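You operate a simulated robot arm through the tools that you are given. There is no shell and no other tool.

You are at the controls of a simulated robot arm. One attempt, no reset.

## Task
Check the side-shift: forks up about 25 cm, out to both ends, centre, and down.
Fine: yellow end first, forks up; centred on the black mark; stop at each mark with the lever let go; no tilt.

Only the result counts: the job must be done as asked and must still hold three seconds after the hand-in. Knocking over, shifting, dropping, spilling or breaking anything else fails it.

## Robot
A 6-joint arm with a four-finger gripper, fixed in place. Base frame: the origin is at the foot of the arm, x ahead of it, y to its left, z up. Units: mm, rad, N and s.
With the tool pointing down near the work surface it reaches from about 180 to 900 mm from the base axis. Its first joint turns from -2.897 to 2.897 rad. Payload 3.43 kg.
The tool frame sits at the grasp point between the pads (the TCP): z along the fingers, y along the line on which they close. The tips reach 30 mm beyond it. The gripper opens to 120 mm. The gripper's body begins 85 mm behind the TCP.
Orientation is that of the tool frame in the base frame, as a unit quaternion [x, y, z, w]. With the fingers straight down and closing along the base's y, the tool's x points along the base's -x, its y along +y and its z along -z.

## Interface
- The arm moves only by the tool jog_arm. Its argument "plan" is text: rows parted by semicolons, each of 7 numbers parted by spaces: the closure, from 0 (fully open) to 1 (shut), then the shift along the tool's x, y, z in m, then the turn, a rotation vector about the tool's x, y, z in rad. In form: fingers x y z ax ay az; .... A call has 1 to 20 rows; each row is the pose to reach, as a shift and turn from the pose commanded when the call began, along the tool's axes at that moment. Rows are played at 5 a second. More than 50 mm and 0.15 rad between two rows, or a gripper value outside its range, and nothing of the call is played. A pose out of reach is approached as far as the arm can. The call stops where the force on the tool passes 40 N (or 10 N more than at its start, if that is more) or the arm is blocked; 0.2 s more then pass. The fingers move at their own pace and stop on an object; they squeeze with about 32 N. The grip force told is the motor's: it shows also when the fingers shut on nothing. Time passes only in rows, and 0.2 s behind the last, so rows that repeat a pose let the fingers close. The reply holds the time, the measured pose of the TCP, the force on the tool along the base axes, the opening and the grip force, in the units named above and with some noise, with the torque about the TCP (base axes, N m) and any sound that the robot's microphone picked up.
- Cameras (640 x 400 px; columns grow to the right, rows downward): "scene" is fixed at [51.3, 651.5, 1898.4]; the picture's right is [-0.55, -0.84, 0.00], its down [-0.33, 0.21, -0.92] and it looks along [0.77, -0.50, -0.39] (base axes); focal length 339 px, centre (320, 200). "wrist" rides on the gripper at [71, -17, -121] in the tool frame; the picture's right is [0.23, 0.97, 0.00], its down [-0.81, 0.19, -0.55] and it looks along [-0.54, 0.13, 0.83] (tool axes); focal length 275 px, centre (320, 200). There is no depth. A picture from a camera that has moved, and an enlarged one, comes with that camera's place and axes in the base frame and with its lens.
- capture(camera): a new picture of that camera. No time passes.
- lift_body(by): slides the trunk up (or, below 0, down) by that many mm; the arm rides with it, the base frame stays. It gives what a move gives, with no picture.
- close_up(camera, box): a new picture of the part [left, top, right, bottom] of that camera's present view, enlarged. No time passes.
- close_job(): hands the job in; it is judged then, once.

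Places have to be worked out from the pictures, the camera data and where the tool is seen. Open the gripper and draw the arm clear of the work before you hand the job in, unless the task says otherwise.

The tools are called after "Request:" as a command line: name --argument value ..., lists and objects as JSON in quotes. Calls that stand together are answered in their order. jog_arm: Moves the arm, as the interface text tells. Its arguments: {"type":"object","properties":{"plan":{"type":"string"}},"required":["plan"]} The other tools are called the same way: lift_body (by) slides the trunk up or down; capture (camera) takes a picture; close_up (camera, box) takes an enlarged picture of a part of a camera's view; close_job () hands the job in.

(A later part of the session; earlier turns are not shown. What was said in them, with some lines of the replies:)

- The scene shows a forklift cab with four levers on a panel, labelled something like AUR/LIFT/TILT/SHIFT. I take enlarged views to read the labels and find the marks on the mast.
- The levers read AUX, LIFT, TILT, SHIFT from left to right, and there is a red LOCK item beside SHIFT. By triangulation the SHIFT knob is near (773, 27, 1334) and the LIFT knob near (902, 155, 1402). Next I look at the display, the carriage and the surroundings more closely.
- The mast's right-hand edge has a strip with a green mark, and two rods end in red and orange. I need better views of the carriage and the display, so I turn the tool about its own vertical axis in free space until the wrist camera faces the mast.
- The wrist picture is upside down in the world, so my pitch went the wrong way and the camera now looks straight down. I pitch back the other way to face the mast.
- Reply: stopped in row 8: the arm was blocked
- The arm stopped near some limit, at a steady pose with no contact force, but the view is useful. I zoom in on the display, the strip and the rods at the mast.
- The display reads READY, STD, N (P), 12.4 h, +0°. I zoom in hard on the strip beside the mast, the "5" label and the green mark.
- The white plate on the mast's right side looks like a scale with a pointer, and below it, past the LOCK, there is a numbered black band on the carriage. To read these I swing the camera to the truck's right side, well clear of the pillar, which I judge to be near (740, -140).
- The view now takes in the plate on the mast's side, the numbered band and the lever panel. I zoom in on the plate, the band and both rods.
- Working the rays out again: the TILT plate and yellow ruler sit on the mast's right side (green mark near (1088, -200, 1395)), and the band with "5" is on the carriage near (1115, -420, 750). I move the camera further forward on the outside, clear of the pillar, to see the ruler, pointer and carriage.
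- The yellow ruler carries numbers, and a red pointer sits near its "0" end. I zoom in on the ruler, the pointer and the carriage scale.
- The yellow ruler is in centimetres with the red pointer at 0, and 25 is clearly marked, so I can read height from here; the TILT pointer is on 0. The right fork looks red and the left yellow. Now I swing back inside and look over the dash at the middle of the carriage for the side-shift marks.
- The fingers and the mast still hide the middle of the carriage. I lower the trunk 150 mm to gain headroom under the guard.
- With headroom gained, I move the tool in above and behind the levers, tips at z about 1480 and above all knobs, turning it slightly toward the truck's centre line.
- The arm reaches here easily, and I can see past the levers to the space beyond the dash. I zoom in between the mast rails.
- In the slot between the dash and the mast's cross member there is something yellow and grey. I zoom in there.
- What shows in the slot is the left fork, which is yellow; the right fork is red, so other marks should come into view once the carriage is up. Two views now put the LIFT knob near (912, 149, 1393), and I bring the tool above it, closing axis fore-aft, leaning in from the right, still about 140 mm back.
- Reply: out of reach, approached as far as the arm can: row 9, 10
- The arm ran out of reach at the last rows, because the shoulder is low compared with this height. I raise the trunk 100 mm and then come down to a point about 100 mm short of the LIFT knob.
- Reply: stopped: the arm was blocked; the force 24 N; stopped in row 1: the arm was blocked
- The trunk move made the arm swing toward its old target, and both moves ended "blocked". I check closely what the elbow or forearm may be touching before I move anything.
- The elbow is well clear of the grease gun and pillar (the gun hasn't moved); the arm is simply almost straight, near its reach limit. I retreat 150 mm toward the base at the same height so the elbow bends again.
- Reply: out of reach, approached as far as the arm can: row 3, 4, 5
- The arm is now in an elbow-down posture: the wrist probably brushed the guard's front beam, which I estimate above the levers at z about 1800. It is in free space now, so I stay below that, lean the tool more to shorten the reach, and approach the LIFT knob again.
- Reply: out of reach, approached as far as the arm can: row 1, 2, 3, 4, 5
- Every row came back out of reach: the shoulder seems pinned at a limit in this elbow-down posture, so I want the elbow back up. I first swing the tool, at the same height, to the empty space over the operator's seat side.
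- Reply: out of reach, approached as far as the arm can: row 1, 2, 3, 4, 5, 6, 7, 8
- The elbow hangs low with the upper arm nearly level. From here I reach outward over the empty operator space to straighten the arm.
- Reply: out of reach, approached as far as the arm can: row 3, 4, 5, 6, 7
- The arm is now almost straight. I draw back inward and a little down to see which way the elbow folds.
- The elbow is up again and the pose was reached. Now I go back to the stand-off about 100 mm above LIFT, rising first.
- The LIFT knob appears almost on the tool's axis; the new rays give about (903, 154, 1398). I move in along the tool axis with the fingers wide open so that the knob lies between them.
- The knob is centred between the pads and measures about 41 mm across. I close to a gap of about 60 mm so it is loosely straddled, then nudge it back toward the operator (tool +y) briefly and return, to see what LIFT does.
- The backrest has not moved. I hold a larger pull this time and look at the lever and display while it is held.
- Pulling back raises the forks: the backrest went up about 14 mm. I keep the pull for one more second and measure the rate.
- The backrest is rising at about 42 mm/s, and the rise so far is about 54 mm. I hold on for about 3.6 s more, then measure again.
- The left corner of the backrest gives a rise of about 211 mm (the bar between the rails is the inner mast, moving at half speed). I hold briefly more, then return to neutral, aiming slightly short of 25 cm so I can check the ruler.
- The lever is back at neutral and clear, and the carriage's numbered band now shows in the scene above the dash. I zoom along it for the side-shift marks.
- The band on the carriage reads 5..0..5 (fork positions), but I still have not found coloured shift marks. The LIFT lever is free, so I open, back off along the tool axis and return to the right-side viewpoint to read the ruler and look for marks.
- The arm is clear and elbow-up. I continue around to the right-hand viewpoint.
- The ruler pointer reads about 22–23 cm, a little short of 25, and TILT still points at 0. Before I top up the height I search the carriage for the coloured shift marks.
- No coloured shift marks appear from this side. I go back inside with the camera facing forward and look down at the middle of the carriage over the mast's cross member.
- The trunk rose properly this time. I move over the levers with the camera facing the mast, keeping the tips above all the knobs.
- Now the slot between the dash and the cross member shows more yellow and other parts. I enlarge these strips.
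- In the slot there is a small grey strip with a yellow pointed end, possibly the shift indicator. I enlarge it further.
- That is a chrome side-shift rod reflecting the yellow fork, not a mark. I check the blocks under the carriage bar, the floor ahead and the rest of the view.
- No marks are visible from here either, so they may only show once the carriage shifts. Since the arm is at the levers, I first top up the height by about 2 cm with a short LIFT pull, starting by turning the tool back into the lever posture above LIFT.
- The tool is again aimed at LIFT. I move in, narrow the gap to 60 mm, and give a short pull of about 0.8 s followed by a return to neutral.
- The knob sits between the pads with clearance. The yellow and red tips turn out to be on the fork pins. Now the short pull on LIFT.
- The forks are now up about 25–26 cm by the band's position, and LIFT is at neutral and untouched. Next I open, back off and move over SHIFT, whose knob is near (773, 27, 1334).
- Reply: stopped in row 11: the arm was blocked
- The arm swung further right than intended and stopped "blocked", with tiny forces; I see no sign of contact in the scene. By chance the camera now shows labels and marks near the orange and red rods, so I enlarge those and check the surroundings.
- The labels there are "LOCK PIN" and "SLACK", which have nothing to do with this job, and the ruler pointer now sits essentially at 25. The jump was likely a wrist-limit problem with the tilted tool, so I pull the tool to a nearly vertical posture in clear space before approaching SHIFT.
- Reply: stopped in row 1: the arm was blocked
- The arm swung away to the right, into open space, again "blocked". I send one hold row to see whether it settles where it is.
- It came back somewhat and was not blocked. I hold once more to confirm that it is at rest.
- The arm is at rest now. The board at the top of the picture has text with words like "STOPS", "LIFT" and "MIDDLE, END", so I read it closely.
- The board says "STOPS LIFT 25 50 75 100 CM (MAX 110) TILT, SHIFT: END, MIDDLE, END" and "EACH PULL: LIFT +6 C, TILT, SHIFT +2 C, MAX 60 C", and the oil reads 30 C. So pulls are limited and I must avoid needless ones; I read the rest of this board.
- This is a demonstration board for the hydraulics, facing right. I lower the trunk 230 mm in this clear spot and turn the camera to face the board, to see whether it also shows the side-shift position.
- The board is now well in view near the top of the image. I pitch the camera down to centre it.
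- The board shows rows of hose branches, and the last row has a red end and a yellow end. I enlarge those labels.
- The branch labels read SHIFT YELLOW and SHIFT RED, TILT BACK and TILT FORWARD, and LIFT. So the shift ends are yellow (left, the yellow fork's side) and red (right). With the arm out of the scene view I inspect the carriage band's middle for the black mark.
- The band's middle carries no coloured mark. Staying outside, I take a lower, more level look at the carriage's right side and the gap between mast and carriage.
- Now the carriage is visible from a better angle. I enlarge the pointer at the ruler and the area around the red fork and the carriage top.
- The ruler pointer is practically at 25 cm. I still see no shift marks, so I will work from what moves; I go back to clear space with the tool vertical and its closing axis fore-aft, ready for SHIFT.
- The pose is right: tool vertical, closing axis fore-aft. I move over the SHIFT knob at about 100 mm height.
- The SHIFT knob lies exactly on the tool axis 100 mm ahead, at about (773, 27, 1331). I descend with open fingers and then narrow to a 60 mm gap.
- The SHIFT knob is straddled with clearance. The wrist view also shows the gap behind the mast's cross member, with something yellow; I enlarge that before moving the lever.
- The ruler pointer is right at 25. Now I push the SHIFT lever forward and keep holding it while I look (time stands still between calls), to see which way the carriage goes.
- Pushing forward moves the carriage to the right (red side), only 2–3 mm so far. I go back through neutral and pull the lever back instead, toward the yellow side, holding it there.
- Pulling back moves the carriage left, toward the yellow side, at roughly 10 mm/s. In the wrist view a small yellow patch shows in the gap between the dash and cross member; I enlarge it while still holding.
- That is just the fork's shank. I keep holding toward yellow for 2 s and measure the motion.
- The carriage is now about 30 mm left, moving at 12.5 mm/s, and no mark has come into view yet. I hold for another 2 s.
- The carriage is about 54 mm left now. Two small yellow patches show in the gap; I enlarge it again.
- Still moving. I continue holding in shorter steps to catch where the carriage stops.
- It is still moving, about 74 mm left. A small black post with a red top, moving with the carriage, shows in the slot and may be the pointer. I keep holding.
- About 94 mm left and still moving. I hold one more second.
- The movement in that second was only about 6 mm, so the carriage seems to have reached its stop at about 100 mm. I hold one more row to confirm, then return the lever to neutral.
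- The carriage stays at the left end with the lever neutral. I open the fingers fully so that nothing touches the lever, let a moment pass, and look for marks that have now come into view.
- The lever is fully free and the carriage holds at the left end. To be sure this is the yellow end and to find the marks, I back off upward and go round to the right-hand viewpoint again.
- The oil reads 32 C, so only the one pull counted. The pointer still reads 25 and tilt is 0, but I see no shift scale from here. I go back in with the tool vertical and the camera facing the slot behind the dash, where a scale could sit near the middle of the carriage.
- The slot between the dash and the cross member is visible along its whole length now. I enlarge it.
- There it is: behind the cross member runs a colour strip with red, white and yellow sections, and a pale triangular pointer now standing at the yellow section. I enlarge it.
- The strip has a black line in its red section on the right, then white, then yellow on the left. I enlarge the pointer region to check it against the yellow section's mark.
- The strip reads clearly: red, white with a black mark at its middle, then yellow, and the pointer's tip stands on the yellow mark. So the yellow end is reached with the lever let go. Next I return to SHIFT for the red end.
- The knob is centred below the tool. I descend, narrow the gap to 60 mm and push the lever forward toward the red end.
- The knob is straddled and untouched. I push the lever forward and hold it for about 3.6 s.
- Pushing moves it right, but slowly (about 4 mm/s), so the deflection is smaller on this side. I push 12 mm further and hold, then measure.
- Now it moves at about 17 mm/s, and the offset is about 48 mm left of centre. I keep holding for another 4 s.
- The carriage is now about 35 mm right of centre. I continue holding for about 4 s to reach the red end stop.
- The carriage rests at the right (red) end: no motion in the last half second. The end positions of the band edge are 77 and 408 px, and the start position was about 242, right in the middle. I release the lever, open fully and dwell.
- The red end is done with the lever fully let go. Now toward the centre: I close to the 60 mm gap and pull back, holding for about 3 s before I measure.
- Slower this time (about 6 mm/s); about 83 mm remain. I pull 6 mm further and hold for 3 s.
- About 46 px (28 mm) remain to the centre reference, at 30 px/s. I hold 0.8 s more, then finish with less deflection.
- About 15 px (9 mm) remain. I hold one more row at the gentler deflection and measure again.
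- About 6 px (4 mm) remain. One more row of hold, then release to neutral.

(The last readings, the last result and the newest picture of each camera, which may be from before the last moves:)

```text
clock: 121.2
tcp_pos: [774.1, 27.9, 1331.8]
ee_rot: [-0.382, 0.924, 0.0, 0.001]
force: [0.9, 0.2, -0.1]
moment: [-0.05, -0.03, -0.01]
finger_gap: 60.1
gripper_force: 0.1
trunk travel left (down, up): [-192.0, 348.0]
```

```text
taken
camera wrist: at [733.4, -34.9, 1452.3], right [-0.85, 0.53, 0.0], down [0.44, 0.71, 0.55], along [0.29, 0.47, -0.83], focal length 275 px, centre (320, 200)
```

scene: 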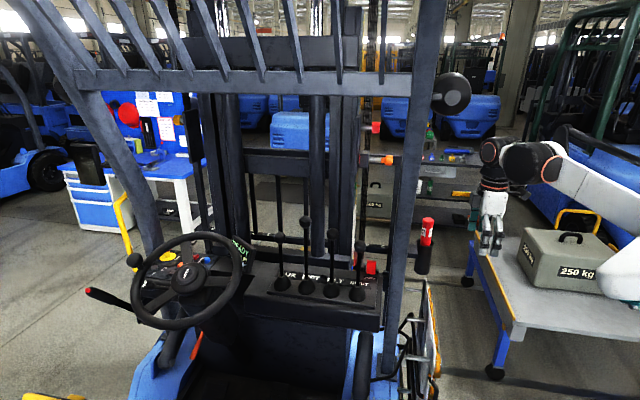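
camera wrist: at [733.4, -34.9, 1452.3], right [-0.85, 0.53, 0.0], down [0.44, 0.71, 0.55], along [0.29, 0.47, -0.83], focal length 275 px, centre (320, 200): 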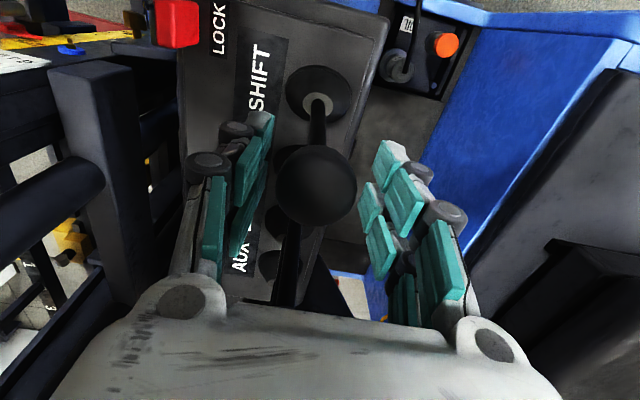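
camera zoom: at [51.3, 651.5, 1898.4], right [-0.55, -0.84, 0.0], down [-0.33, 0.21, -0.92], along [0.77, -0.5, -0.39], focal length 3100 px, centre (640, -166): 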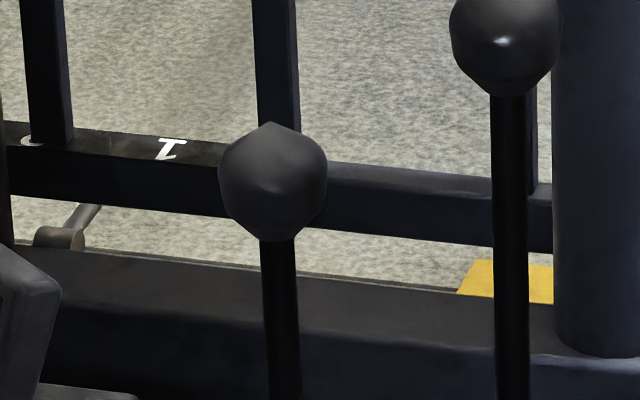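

The marks in the picture match the starting (centred) position to within about 1 mm. I open, rise and turn the camera to the slot to check the pointer against the black mark.

Request:
jog_arm --plan "0 0 0 0 0 0 0; 0 0 0 0 0 0 0; 0 0 0 -0.035 0 0 0; 0 0 0 -0.07 0 0 0; 0 0 0 -0.105 0 0 0; 0 -0.0035 0.0066 -0.1115 0 0 0.1309; 0 -0.0071 0.0132 -0.118 0 0 0.2618; 0 -0.0106 0.0198 -0.1245 0 0 0.3927; 0 -0.0141 0.0264 -0.131 0 0 0.5236; 0 -0.0177 0.033 -0.1375 0 0 0.6545; 0 -0.0212 0.0396 -0.144 0 0 0.7854; 0 -0.0212 0.0396 -0.144 0 0 0.7854"

Request:
capture --camera "wrist"

Request:
close_up --camera "wrist" --box '[200, 200, 330, 310]'

```text
clock: 123.8
tcp_pos: [746.3, 67.0, 1461.1]
ee_rot: [0.001, 1.0, 0.0, 0.0]
force: [2.7, 1.1, -1.8]
moment: [-0.04, 0.18, 0.0]
finger_gap: 120.0
gripper_force: 0.1
out of reach, approached as far as the arm can: row 7, 8, 9, 10, 11, 12
trunk travel left (down, up): [-192.0, 348.0]
```

```text
taken
camera wrist: at [673.9, 50.6, 1582.8], right [-0.23, 0.97, 0.0], down [0.81, 0.19, 0.55], along [0.54, 0.13, -0.83], focal length 275 px, centre (320, 200)
```

wrist: 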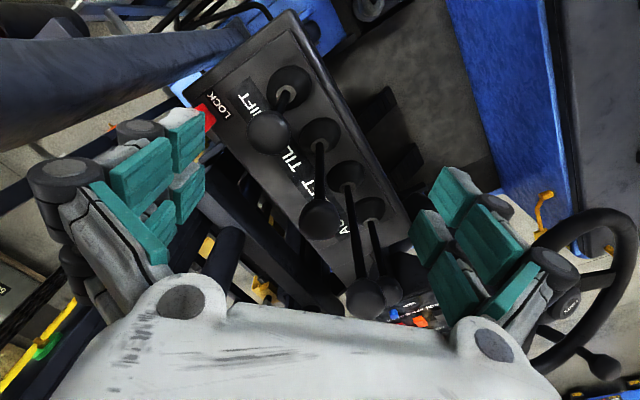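

```text
3.64 times, centred on (265, 255) of wrist
camera zoom: at [673.9, 50.6, 1582.8], right [-0.23, 0.97, 0.0], down [0.81, 0.19, 0.55], along [0.54, 0.13, -0.83], focal length 1001 px, centre (520, 0)
```

zoom: 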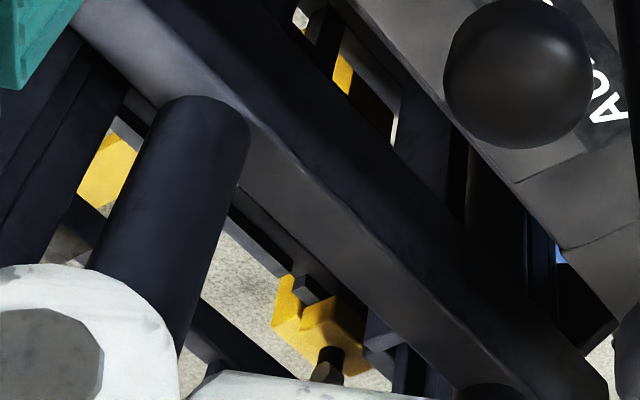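

This spot is near the reach limit and the cross member hides the strip. I retreat a little, raise the trunk 110 mm, then move the camera somewhat further forward.

Request:
jog_arm --plan "0 0.025 -0.01 0.012 0 0 0; 0 0.05 -0.02 0.024 0 0 0; 0 0.07 -0.03 0.035 0 0 0; 0 0.07 -0.03 0.035 0 0 0"

Request:
lift_body --by 110

Request:
capture --camera "scene"

```text
clock: 124.8
tcp_pos: [672.6, 36.4, 1426.4]
ee_rot: [0.001, 1.0, 0.0, 0.001]
force: [-0.2, -0.3, -0.3]
moment: [0.03, -0.02, -0.02]
finger_gap: 120.2
gripper_force: 0.2
trunk travel left (down, up): [-192.0, 348.0]
```

```text
clock: 126.2
tcp_pos: [673.8, 37.1, 1536.5]
ee_rot: [0.001, 1.0, 0.0, 0.001]
force: [-0.1, 0.2, -0.3]
moment: [-0.01, 0.04, 0.02]
finger_gap: 120.3
gripper_force: 0.1
trunk travel left (down, up): [-302.0, 238.0]
```

```text
taken
```

scene: 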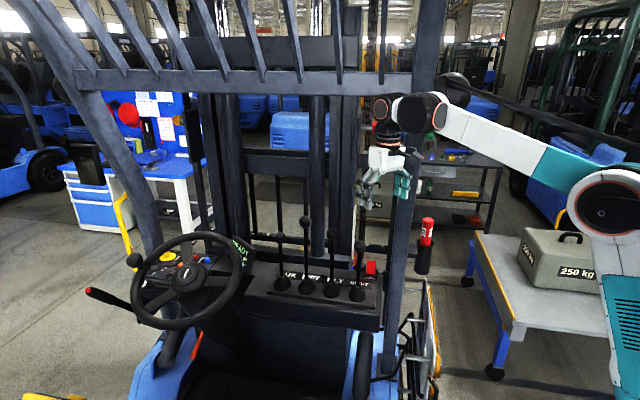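

The trunk is up. I lower the tool first, then move forward, keeping the wrist clear of the guard beam.

Request:
jog_arm --plan "0 0 0 0.04 0 0 0; 0 0 -0.005 0.081 0 0 0; 0 -0.035 -0.01 0.081 0 0 0; 0 -0.07 -0.015 0.081 0 0 0; 0 -0.101 -0.017 0.081 0 0 0; 0 -0.101 -0.017 0.081 0 0 0"

Request:
capture --camera "wrist"

Request:
close_up --camera "wrist" --box '[200, 200, 330, 310]'

```text
clock: 127.6
tcp_pos: [773.5, 20.4, 1456.3]
ee_rot: [0.001, 1.0, 0.0, 0.002]
force: [-0.6, 0.5, 0.5]
moment: [0.0, -0.04, -0.01]
finger_gap: 120.0
gripper_force: 0.1
trunk travel left (down, up): [-302.0, 238.0]
```

```text
taken
camera wrist: at [701.0, 4.1, 1576.5], right [-0.23, 0.97, 0.0], down [0.81, 0.19, 0.56], along [0.54, 0.13, -0.83], focal length 275 px, centre (320, 200)
```

wrist: 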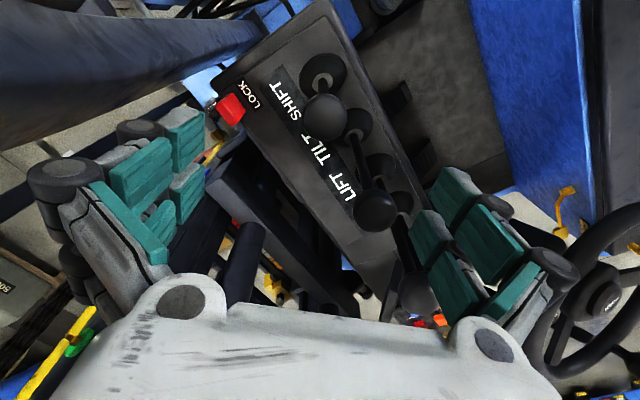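

```text
3.64 times, centred on (265, 255) of wrist
camera zoom: at [701.0, 4.1, 1576.5], right [-0.23, 0.97, 0.0], down [0.81, 0.19, 0.56], along [0.54, 0.13, -0.83], focal length 1001 px, centre (520, 0)
```

zoom: 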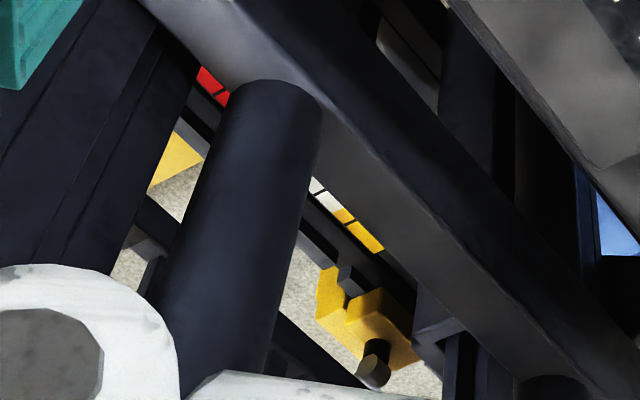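

Request:
close_up --camera "wrist" --box '[255, 235, 295, 275]'

Request:
close_up --camera "wrist" --box '[225, 210, 255, 240]'

```text
10.00 times, centred on (275, 255) of wrist
camera zoom: at [701.0, 4.1, 1576.5], right [-0.23, 0.97, 0.0], down [0.81, 0.19, 0.56], along [0.54, 0.13, -0.83], focal length 2753 px, centre (770, -350)
```

zoom: 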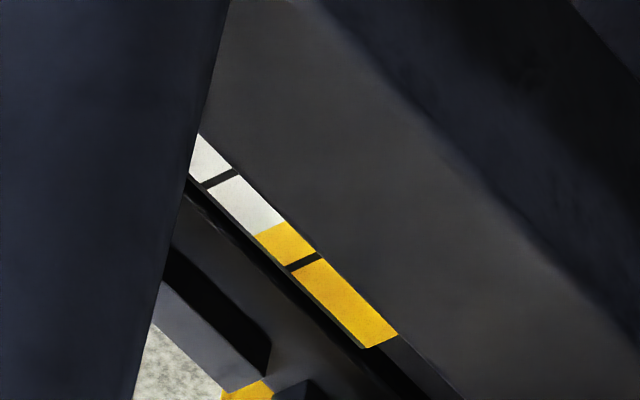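

```text
13.33 times, centred on (240, 225) of wrist
camera zoom: at [701.0, 4.1, 1576.5], right [-0.23, 0.97, 0.0], down [0.81, 0.19, 0.56], along [0.54, 0.13, -0.83], focal length 3670 px, centre (1387, -133)
```

zoom: 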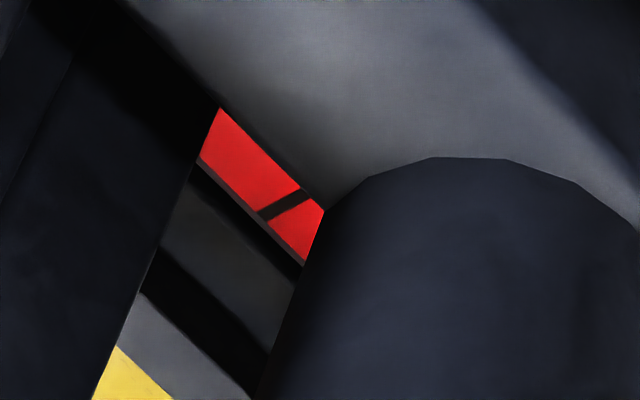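

From here I see the strip's structure: ticks every 50 mm (yellow mark at -100, a white tick at -50). The centre mark and pointer are behind the lift cylinder, as expected when centred. The end positions put the carriage within about 2 mm of the middle, which lies on the mark. Now I go back to LIFT to lower the forks.

Request:
jog_arm --plan "0 -0.0121 0.011 -0.0045 -0.03 -0.0724 -0.095; 0 -0.0241 0.0219 -0.009 -0.06 -0.1447 -0.1901; 0 -0.0362 0.0329 -0.0135 -0.0899 -0.2171 -0.2851; 0 -0.0483 0.0438 -0.018 -0.1199 -0.2894 -0.3802; 0 -0.0603 0.0548 -0.0225 -0.1499 -0.3618 -0.4752; 0 -0.0724 0.0657 -0.027 -0.1799 -0.4341 -0.5702; 0 -0.0844 0.0767 -0.0315 -0.2098 -0.5065 -0.6653; 0 -0.0965 0.0876 -0.036 -0.2398 -0.5788 -0.7603; 0 -0.0965 0.0876 -0.036 -0.2398 -0.5788 -0.7603"

Request:
capture --camera "wrist"

Request:
capture --camera "scene"

```text
clock: 129.6
tcp_pos: [871.2, 108.0, 1492.6]
ee_rot: [-0.365, 0.88, 0.116, 0.28]
force: [-0.3, 0.8, -0.3]
moment: [-0.01, 0.0, 0.03]
finger_gap: 119.9
gripper_force: 0.1
trunk travel left (down, up): [-302.0, 238.0]
```

```text
taken
camera wrist: at [791.6, 5.1, 1550.6], right [-0.82, 0.56, -0.13], down [0.11, 0.38, 0.92], along [0.56, 0.74, -0.37], focal length 275 px, centre (320, 200)
```

wrist: 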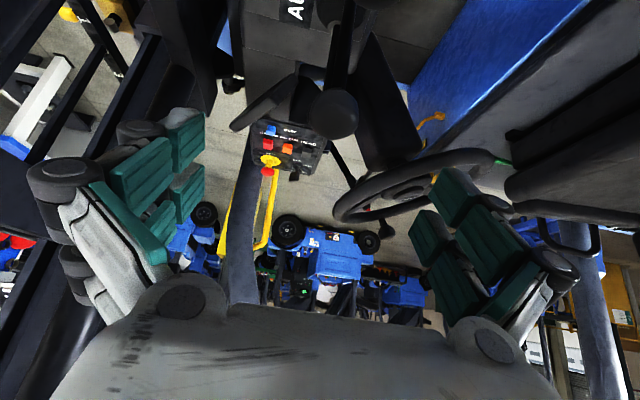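

```text
taken
```

scene: 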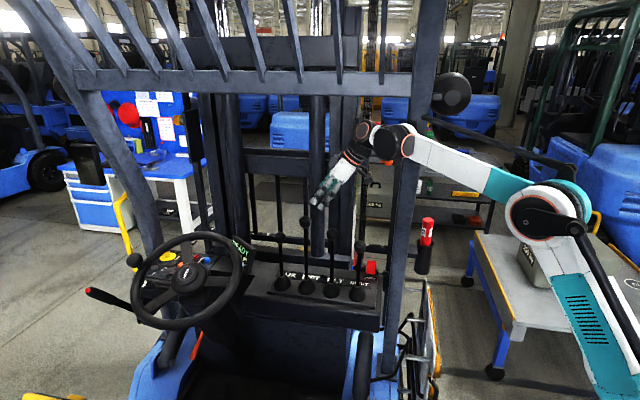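

The tool is aimed at LIFT with the elbow up. I go in along the tool axis and close to the 60 mm gap.

Request:
jog_arm --plan "0 0.0086 0.01 0.015 0 0 0; 0 0.0086 0.01 0.05 0 0 0; 0 0.0086 0.01 0.08 0 0 0; 0 0.0086 0.01 0.108 0 0 0; 0.5 0.0086 0.01 0.108 0 0 0; 0.5 0.0086 0.01 0.108 0 0 0; 0.5 0.0086 0.01 0.108 0 0 0"

Request:
capture --camera "wrist"

Request:
close_up --camera "scene" --box '[340, 215, 400, 275]'

```text
clock: 131.2
tcp_pos: [903.9, 154.5, 1398.2]
ee_rot: [-0.365, 0.881, 0.115, 0.279]
force: [-0.4, 0.0, 0.1]
moment: [0.02, 0.01, -0.04]
finger_gap: 59.8
gripper_force: 0.1
trunk travel left (down, up): [-302.0, 238.0]
```

```text
taken
camera wrist: at [824.3, 51.6, 1456.6], right [-0.82, 0.56, -0.13], down [0.11, 0.38, 0.92], along [0.56, 0.74, -0.37], focal length 275 px, centre (320, 200)
```

wrist: 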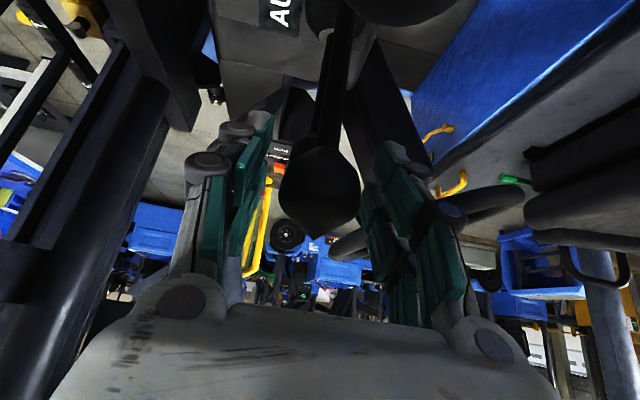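

```text
6.67 times, centred on (370, 245) of scene
camera zoom: at [51.3, 651.5, 1898.4], right [-0.55, -0.84, 0.0], down [-0.33, 0.21, -0.92], along [0.77, -0.5, -0.39], focal length 2260 px, centre (-13, -100)
```

zoom: 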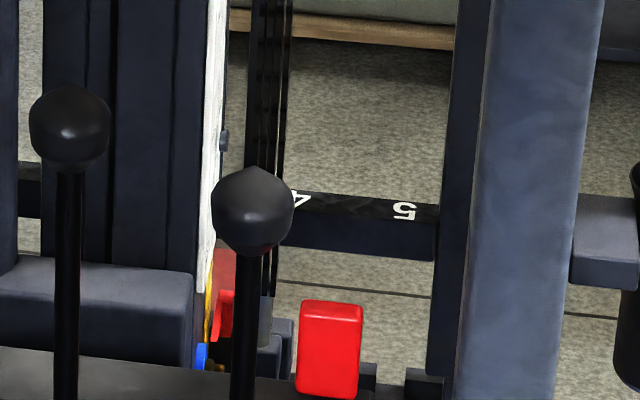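

The "5" is within about 1 mm of its starting place, so the carriage is centred. Now I push LIFT forward gently and hold to lower, then measure the speed.

Request:
jog_arm --plan "0.5 0 -0.02 0 0 0 0; 0.5 0 -0.038 0 0 0 0; 0.5 0 -0.038 0 0 0 0; 0.5 0 -0.038 0 0 0 0; 0.5 0 -0.038 0 0 0 0; 0.5 0 -0.038 0 0 0 0"

Request:
close_up --camera "scene" --box '[340, 215, 400, 275]'

Request:
close_up --camera "scene" --box '[190, 145, 230, 210]'

```text
clock: 132.6
tcp_pos: [931.1, 127.2, 1397.7]
ee_rot: [-0.365, 0.881, 0.115, 0.278]
force: [0.0, 2.2, 0.2]
moment: [0.01, -0.01, 0.0]
finger_gap: 60.9
gripper_force: 1.1
trunk travel left (down, up): [-302.0, 238.0]
```

```text
6.67 times, centred on (370, 245) of scene
camera zoom: at [51.3, 651.5, 1898.4], right [-0.55, -0.84, 0.0], down [-0.33, 0.21, -0.92], along [0.77, -0.5, -0.39], focal length 2260 px, centre (-13, -100)
```

zoom: 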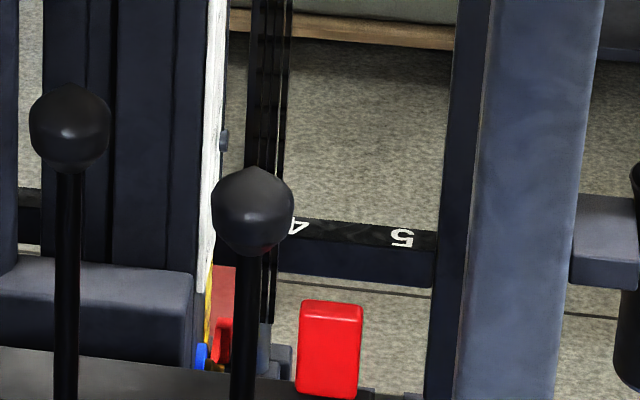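

```text
6.15 times, centred on (210, 178) of scene
camera zoom: at [51.3, 651.5, 1898.4], right [-0.55, -0.84, 0.0], down [-0.33, 0.21, -0.92], along [0.77, -0.5, -0.39], focal length 2086 px, centre (997, 338)
```

zoom: 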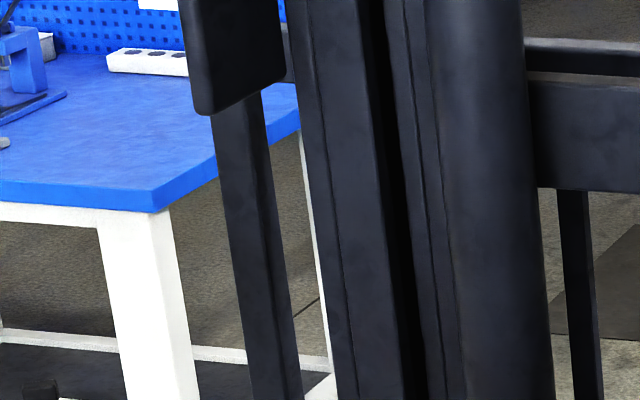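

The forks are going down at about 20–25 mm/s. I hold on for another 4 s.

Request:
jog_arm --plan "0.5 0 0 0 0 0 0; 0.5 0 0 0 0 0 0; 0.5 0 0 0 0 0 0; 0.5 0 0 0 0 0 0; 0.5 0 0 0 0 0 0; 0.5 0 0 0 0 0 0; 0.5 0 0 0 0 0 0; 0.5 0 0 0 0 0 0; 0.5 0 0 0 0 0 0; 0.5 0 0 0 0 0 0; 0.5 0 0 0 0 0 0; 0.5 0 0 0 0 0 0; 0.5 0 0 0 0 0 0; 0.5 0 0 0 0 0 0; 0.5 0 0 0 0 0 0; 0.5 0 0 0 0 0 0; 0.5 0 0 0 0 0 0; 0.5 0 0 0 0 0 0; 0.5 0 0 0 0 0 0; 0.5 0 0 0 0 0 0"

Request:
close_up --camera "scene" --box '[190, 165, 230, 230]'

```text
clock: 136.8
tcp_pos: [930.6, 125.9, 1397.3]
ee_rot: [-0.364, 0.881, 0.115, 0.28]
force: [-0.6, 0.8, 0.5]
moment: [0.0, 0.0, -0.02]
finger_gap: 61.0
gripper_force: 1.0
trunk travel left (down, up): [-302.0, 238.0]
```

```text
6.15 times, centred on (210, 198) of scene
camera zoom: at [51.3, 651.5, 1898.4], right [-0.55, -0.84, 0.0], down [-0.33, 0.21, -0.92], along [0.77, -0.5, -0.39], focal length 2086 px, centre (997, 215)
```

zoom: 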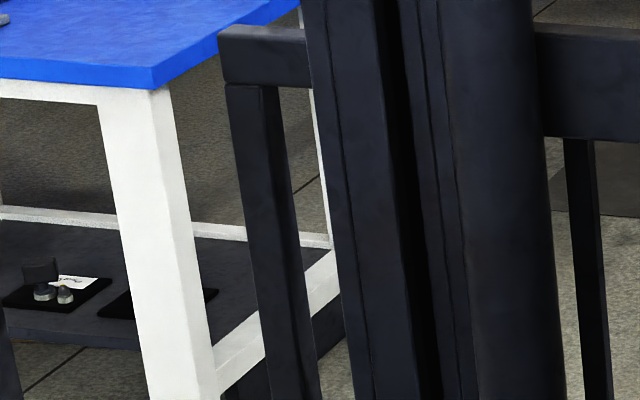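

About 119 mm remain, at 26 mm/s. I hold for 3.6 s more, then check.

Request:
jog_arm --plan "0.5 0 0 0 0 0 0; 0.5 0 0 0 0 0 0; 0.5 0 0 0 0 0 0; 0.5 0 0 0 0 0 0; 0.5 0 0 0 0 0 0; 0.5 0 0 0 0 0 0; 0.5 0 0 0 0 0 0; 0.5 0 0 0 0 0 0; 0.5 0 0 0 0 0 0; 0.5 0 0 0 0 0 0; 0.5 0 0 0 0 0 0; 0.5 0 0 0 0 0 0; 0.5 0 0 0 0 0 0; 0.5 0 0 0 0 0 0; 0.5 0 0 0 0 0 0; 0.5 0 0 0 0 0 0; 0.5 0 0 0 0 0 0"

Request:
close_up --camera "scene" --box '[190, 180, 230, 245]'

```text
clock: 140.4
tcp_pos: [930.4, 126.3, 1396.8]
ee_rot: [-0.365, 0.881, 0.115, 0.279]
force: [-0.7, 1.5, 0.3]
moment: [0.01, 0.0, -0.01]
finger_gap: 60.8
gripper_force: 0.7
trunk travel left (down, up): [-302.0, 238.0]
```

```text
6.15 times, centred on (210, 212) of scene
camera zoom: at [51.3, 651.5, 1898.4], right [-0.55, -0.84, 0.0], down [-0.33, 0.21, -0.92], along [0.77, -0.5, -0.39], focal length 2086 px, centre (997, 123)
```

zoom: 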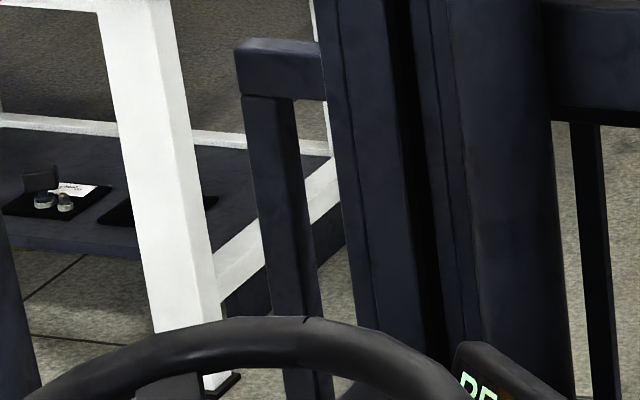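

About 20 mm remain. I hold another 1.4 s to bring it fully down.

Request:
jog_arm --plan "0.5 0 0 0 0 0 0; 0.5 0 0 0 0 0 0; 0.5 0 0 0 0 0 0; 0.5 0 0 0 0 0 0; 0.5 0 0 0 0 0 0; 0.5 0 0 0 0 0 0"

Request:
close_up --camera "scene" --box '[190, 180, 230, 245]'

Request:
jog_arm --plan "0.5 0 0 0 0 0 0; 0.5 0 0 0 0 0 0"

Request:
close_up --camera "scene" --box '[190, 180, 230, 245]'

```text
clock: 141.8
tcp_pos: [930.6, 126.2, 1399.0]
ee_rot: [-0.365, 0.881, 0.115, 0.279]
force: [-0.8, 1.4, -0.7]
moment: [-0.04, -0.01, -0.01]
finger_gap: 60.9
gripper_force: 1.3
trunk travel left (down, up): [-302.0, 238.0]
```

```text
6.15 times, centred on (210, 212) of scene
camera zoom: at [51.3, 651.5, 1898.4], right [-0.55, -0.84, 0.0], down [-0.33, 0.21, -0.92], along [0.77, -0.5, -0.39], focal length 2086 px, centre (997, 123)
```

zoom: 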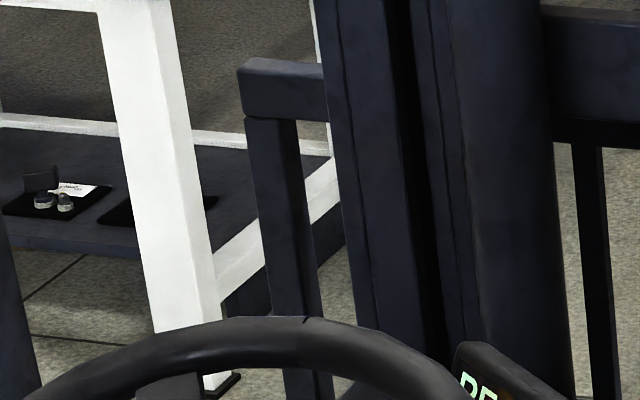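

```text
clock: 142.4
tcp_pos: [930.9, 126.0, 1397.1]
ee_rot: [-0.364, 0.881, 0.115, 0.279]
force: [-1.3, 1.7, 0.7]
moment: [0.02, -0.02, -0.05]
finger_gap: 60.9
gripper_force: 0.8
trunk travel left (down, up): [-302.0, 238.0]
```

```text
6.15 times, centred on (210, 212) of scene
camera zoom: at [51.3, 651.5, 1898.4], right [-0.55, -0.84, 0.0], down [-0.33, 0.21, -0.92], along [0.77, -0.5, -0.39], focal length 2086 px, centre (997, 123)
```

zoom: 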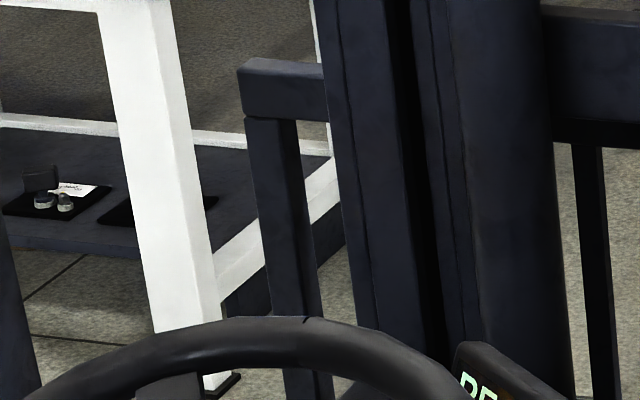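

The forks are fully down, identical to the starting picture. I return the lever to neutral, open and back off along the tool axis.

Request:
jog_arm --plan "0.5 0 0.025 0 0 0 0; 0.5 0 0.038 0 0 0 0; 0.5 0 0.038 0 0 0 0; 0 0 0.038 0 0 0 0; 0 0 0.038 0 0 0 0; 0 0 0.038 -0.03 0 0 0; 0 0 0.038 -0.065 0 0 0; 0 0 0.038 -0.1 0 0 0; 0 0 0.038 -0.1 0 0 0"

Request:
jog_arm --plan "0 0.0241 0.0305 -0.0216 0.034 0.0627 0.0864; 0 0.0482 0.061 -0.0432 0.068 0.1254 0.1729; 0 0.0723 0.0915 -0.0648 0.102 0.1881 0.2593; 0 0.0964 0.122 -0.0863 0.136 0.2509 0.3457; 0 0.1205 0.1525 -0.1079 0.17 0.3136 0.4321; 0 0.1446 0.183 -0.1295 0.204 0.3763 0.5186; 0 0.1687 0.2135 -0.1511 0.238 0.439 0.605; 0 0.1687 0.2135 -0.1511 0.238 0.439 0.605"

Request:
capture --camera "scene"

Request:
close_up --camera "scene" --box '[180, 180, 400, 310]'

```text
clock: 144.4
tcp_pos: [861.8, 111.2, 1480.7]
ee_rot: [-0.365, 0.881, 0.115, 0.278]
force: [-1.1, 0.1, -1.0]
moment: [0.02, -0.01, -0.02]
finger_gap: 119.9
gripper_force: 0.0
trunk travel left (down, up): [-302.0, 238.0]
```

```text
clock: 146.2
tcp_pos: [553.6, 103.8, 1507.6]
ee_rot: [-0.068, 0.995, 0.008, 0.078]
force: [-0.2, 0.8, 0.0]
moment: [-0.03, 0.01, -0.01]
finger_gap: 119.8
gripper_force: 0.0
trunk travel left (down, up): [-302.0, 238.0]
```

```text
taken
```

scene: 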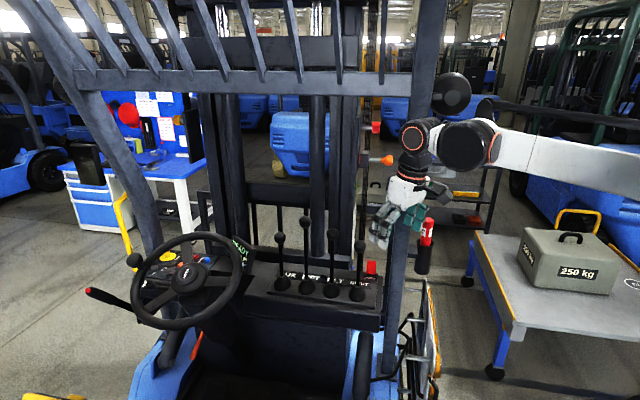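

```text
2.91 times, centred on (290, 245) of scene
camera zoom: at [51.3, 651.5, 1898.4], right [-0.55, -0.84, 0.0], down [-0.33, 0.21, -0.92], along [0.77, -0.5, -0.39], focal length 986 px, centre (407, 69)
```

zoom: 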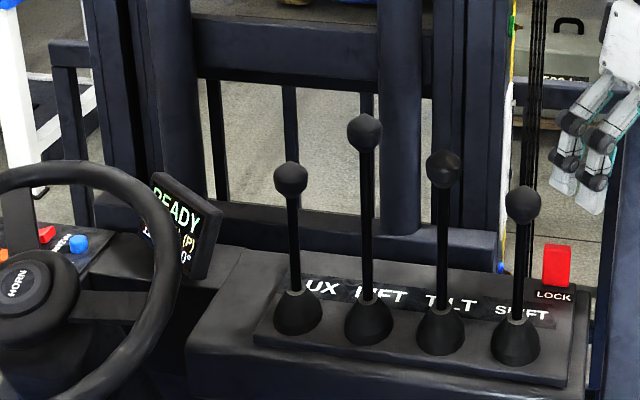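

The forks are down, the carriage is centred, all levers are upright at neutral, the display reads READY with 0° tilt, and the grease gun and surroundings are unchanged. The gripper is open and well clear, so I hand the job in.

Request:
close_job

```text
The job is handed in.
```

I ran the side-shift check in the order asked and handed the job in; I have not seen the verdict.

- **Lift:** the forks went up to about 25 cm by the mast ruler, in two pulls because the first stopped at about 23 cm. A first, smaller nudge of the lever did nothing.
- **Yellow end:** the carriage went left to its stop first. The pointer stood on the yellow mark with the lever let go.
- **Red end:** it then went right to its stop, and I let the lever go. I judged this end from the carriage no longer moving; I did not look at the red mark itself.
- **Centre:** the carriage is back within about 2 mm of the midpoint between the two stops. I could not see the pointer on the black mark, because the lift cylinder hid both.
- **Down:** the forks are fully down, matching the starting picture to within about 2 mm sideways. The levers are at neutral and the display still shows 0° tilt.

Things that went differently from plan:

- **Wrong way first:** to find the lever's direction I pushed SHIFT the wrong way, which moved the carriage only 2–3 mm toward red before I went to yellow.
- **Arm near the guard:** early on the arm stopped as "blocked" while the trunk was rising, probably brushing the guard's front beam. It also swung unexpectedly to the right once. The pictures show nothing moved or damaged.

The demo board says each LIFT pull heats the oil 6 °C and each SHIFT pull 2 °C, with a maximum of 60 °C. The oil last read 32 °C, before the last two shift pulls and the lowering.
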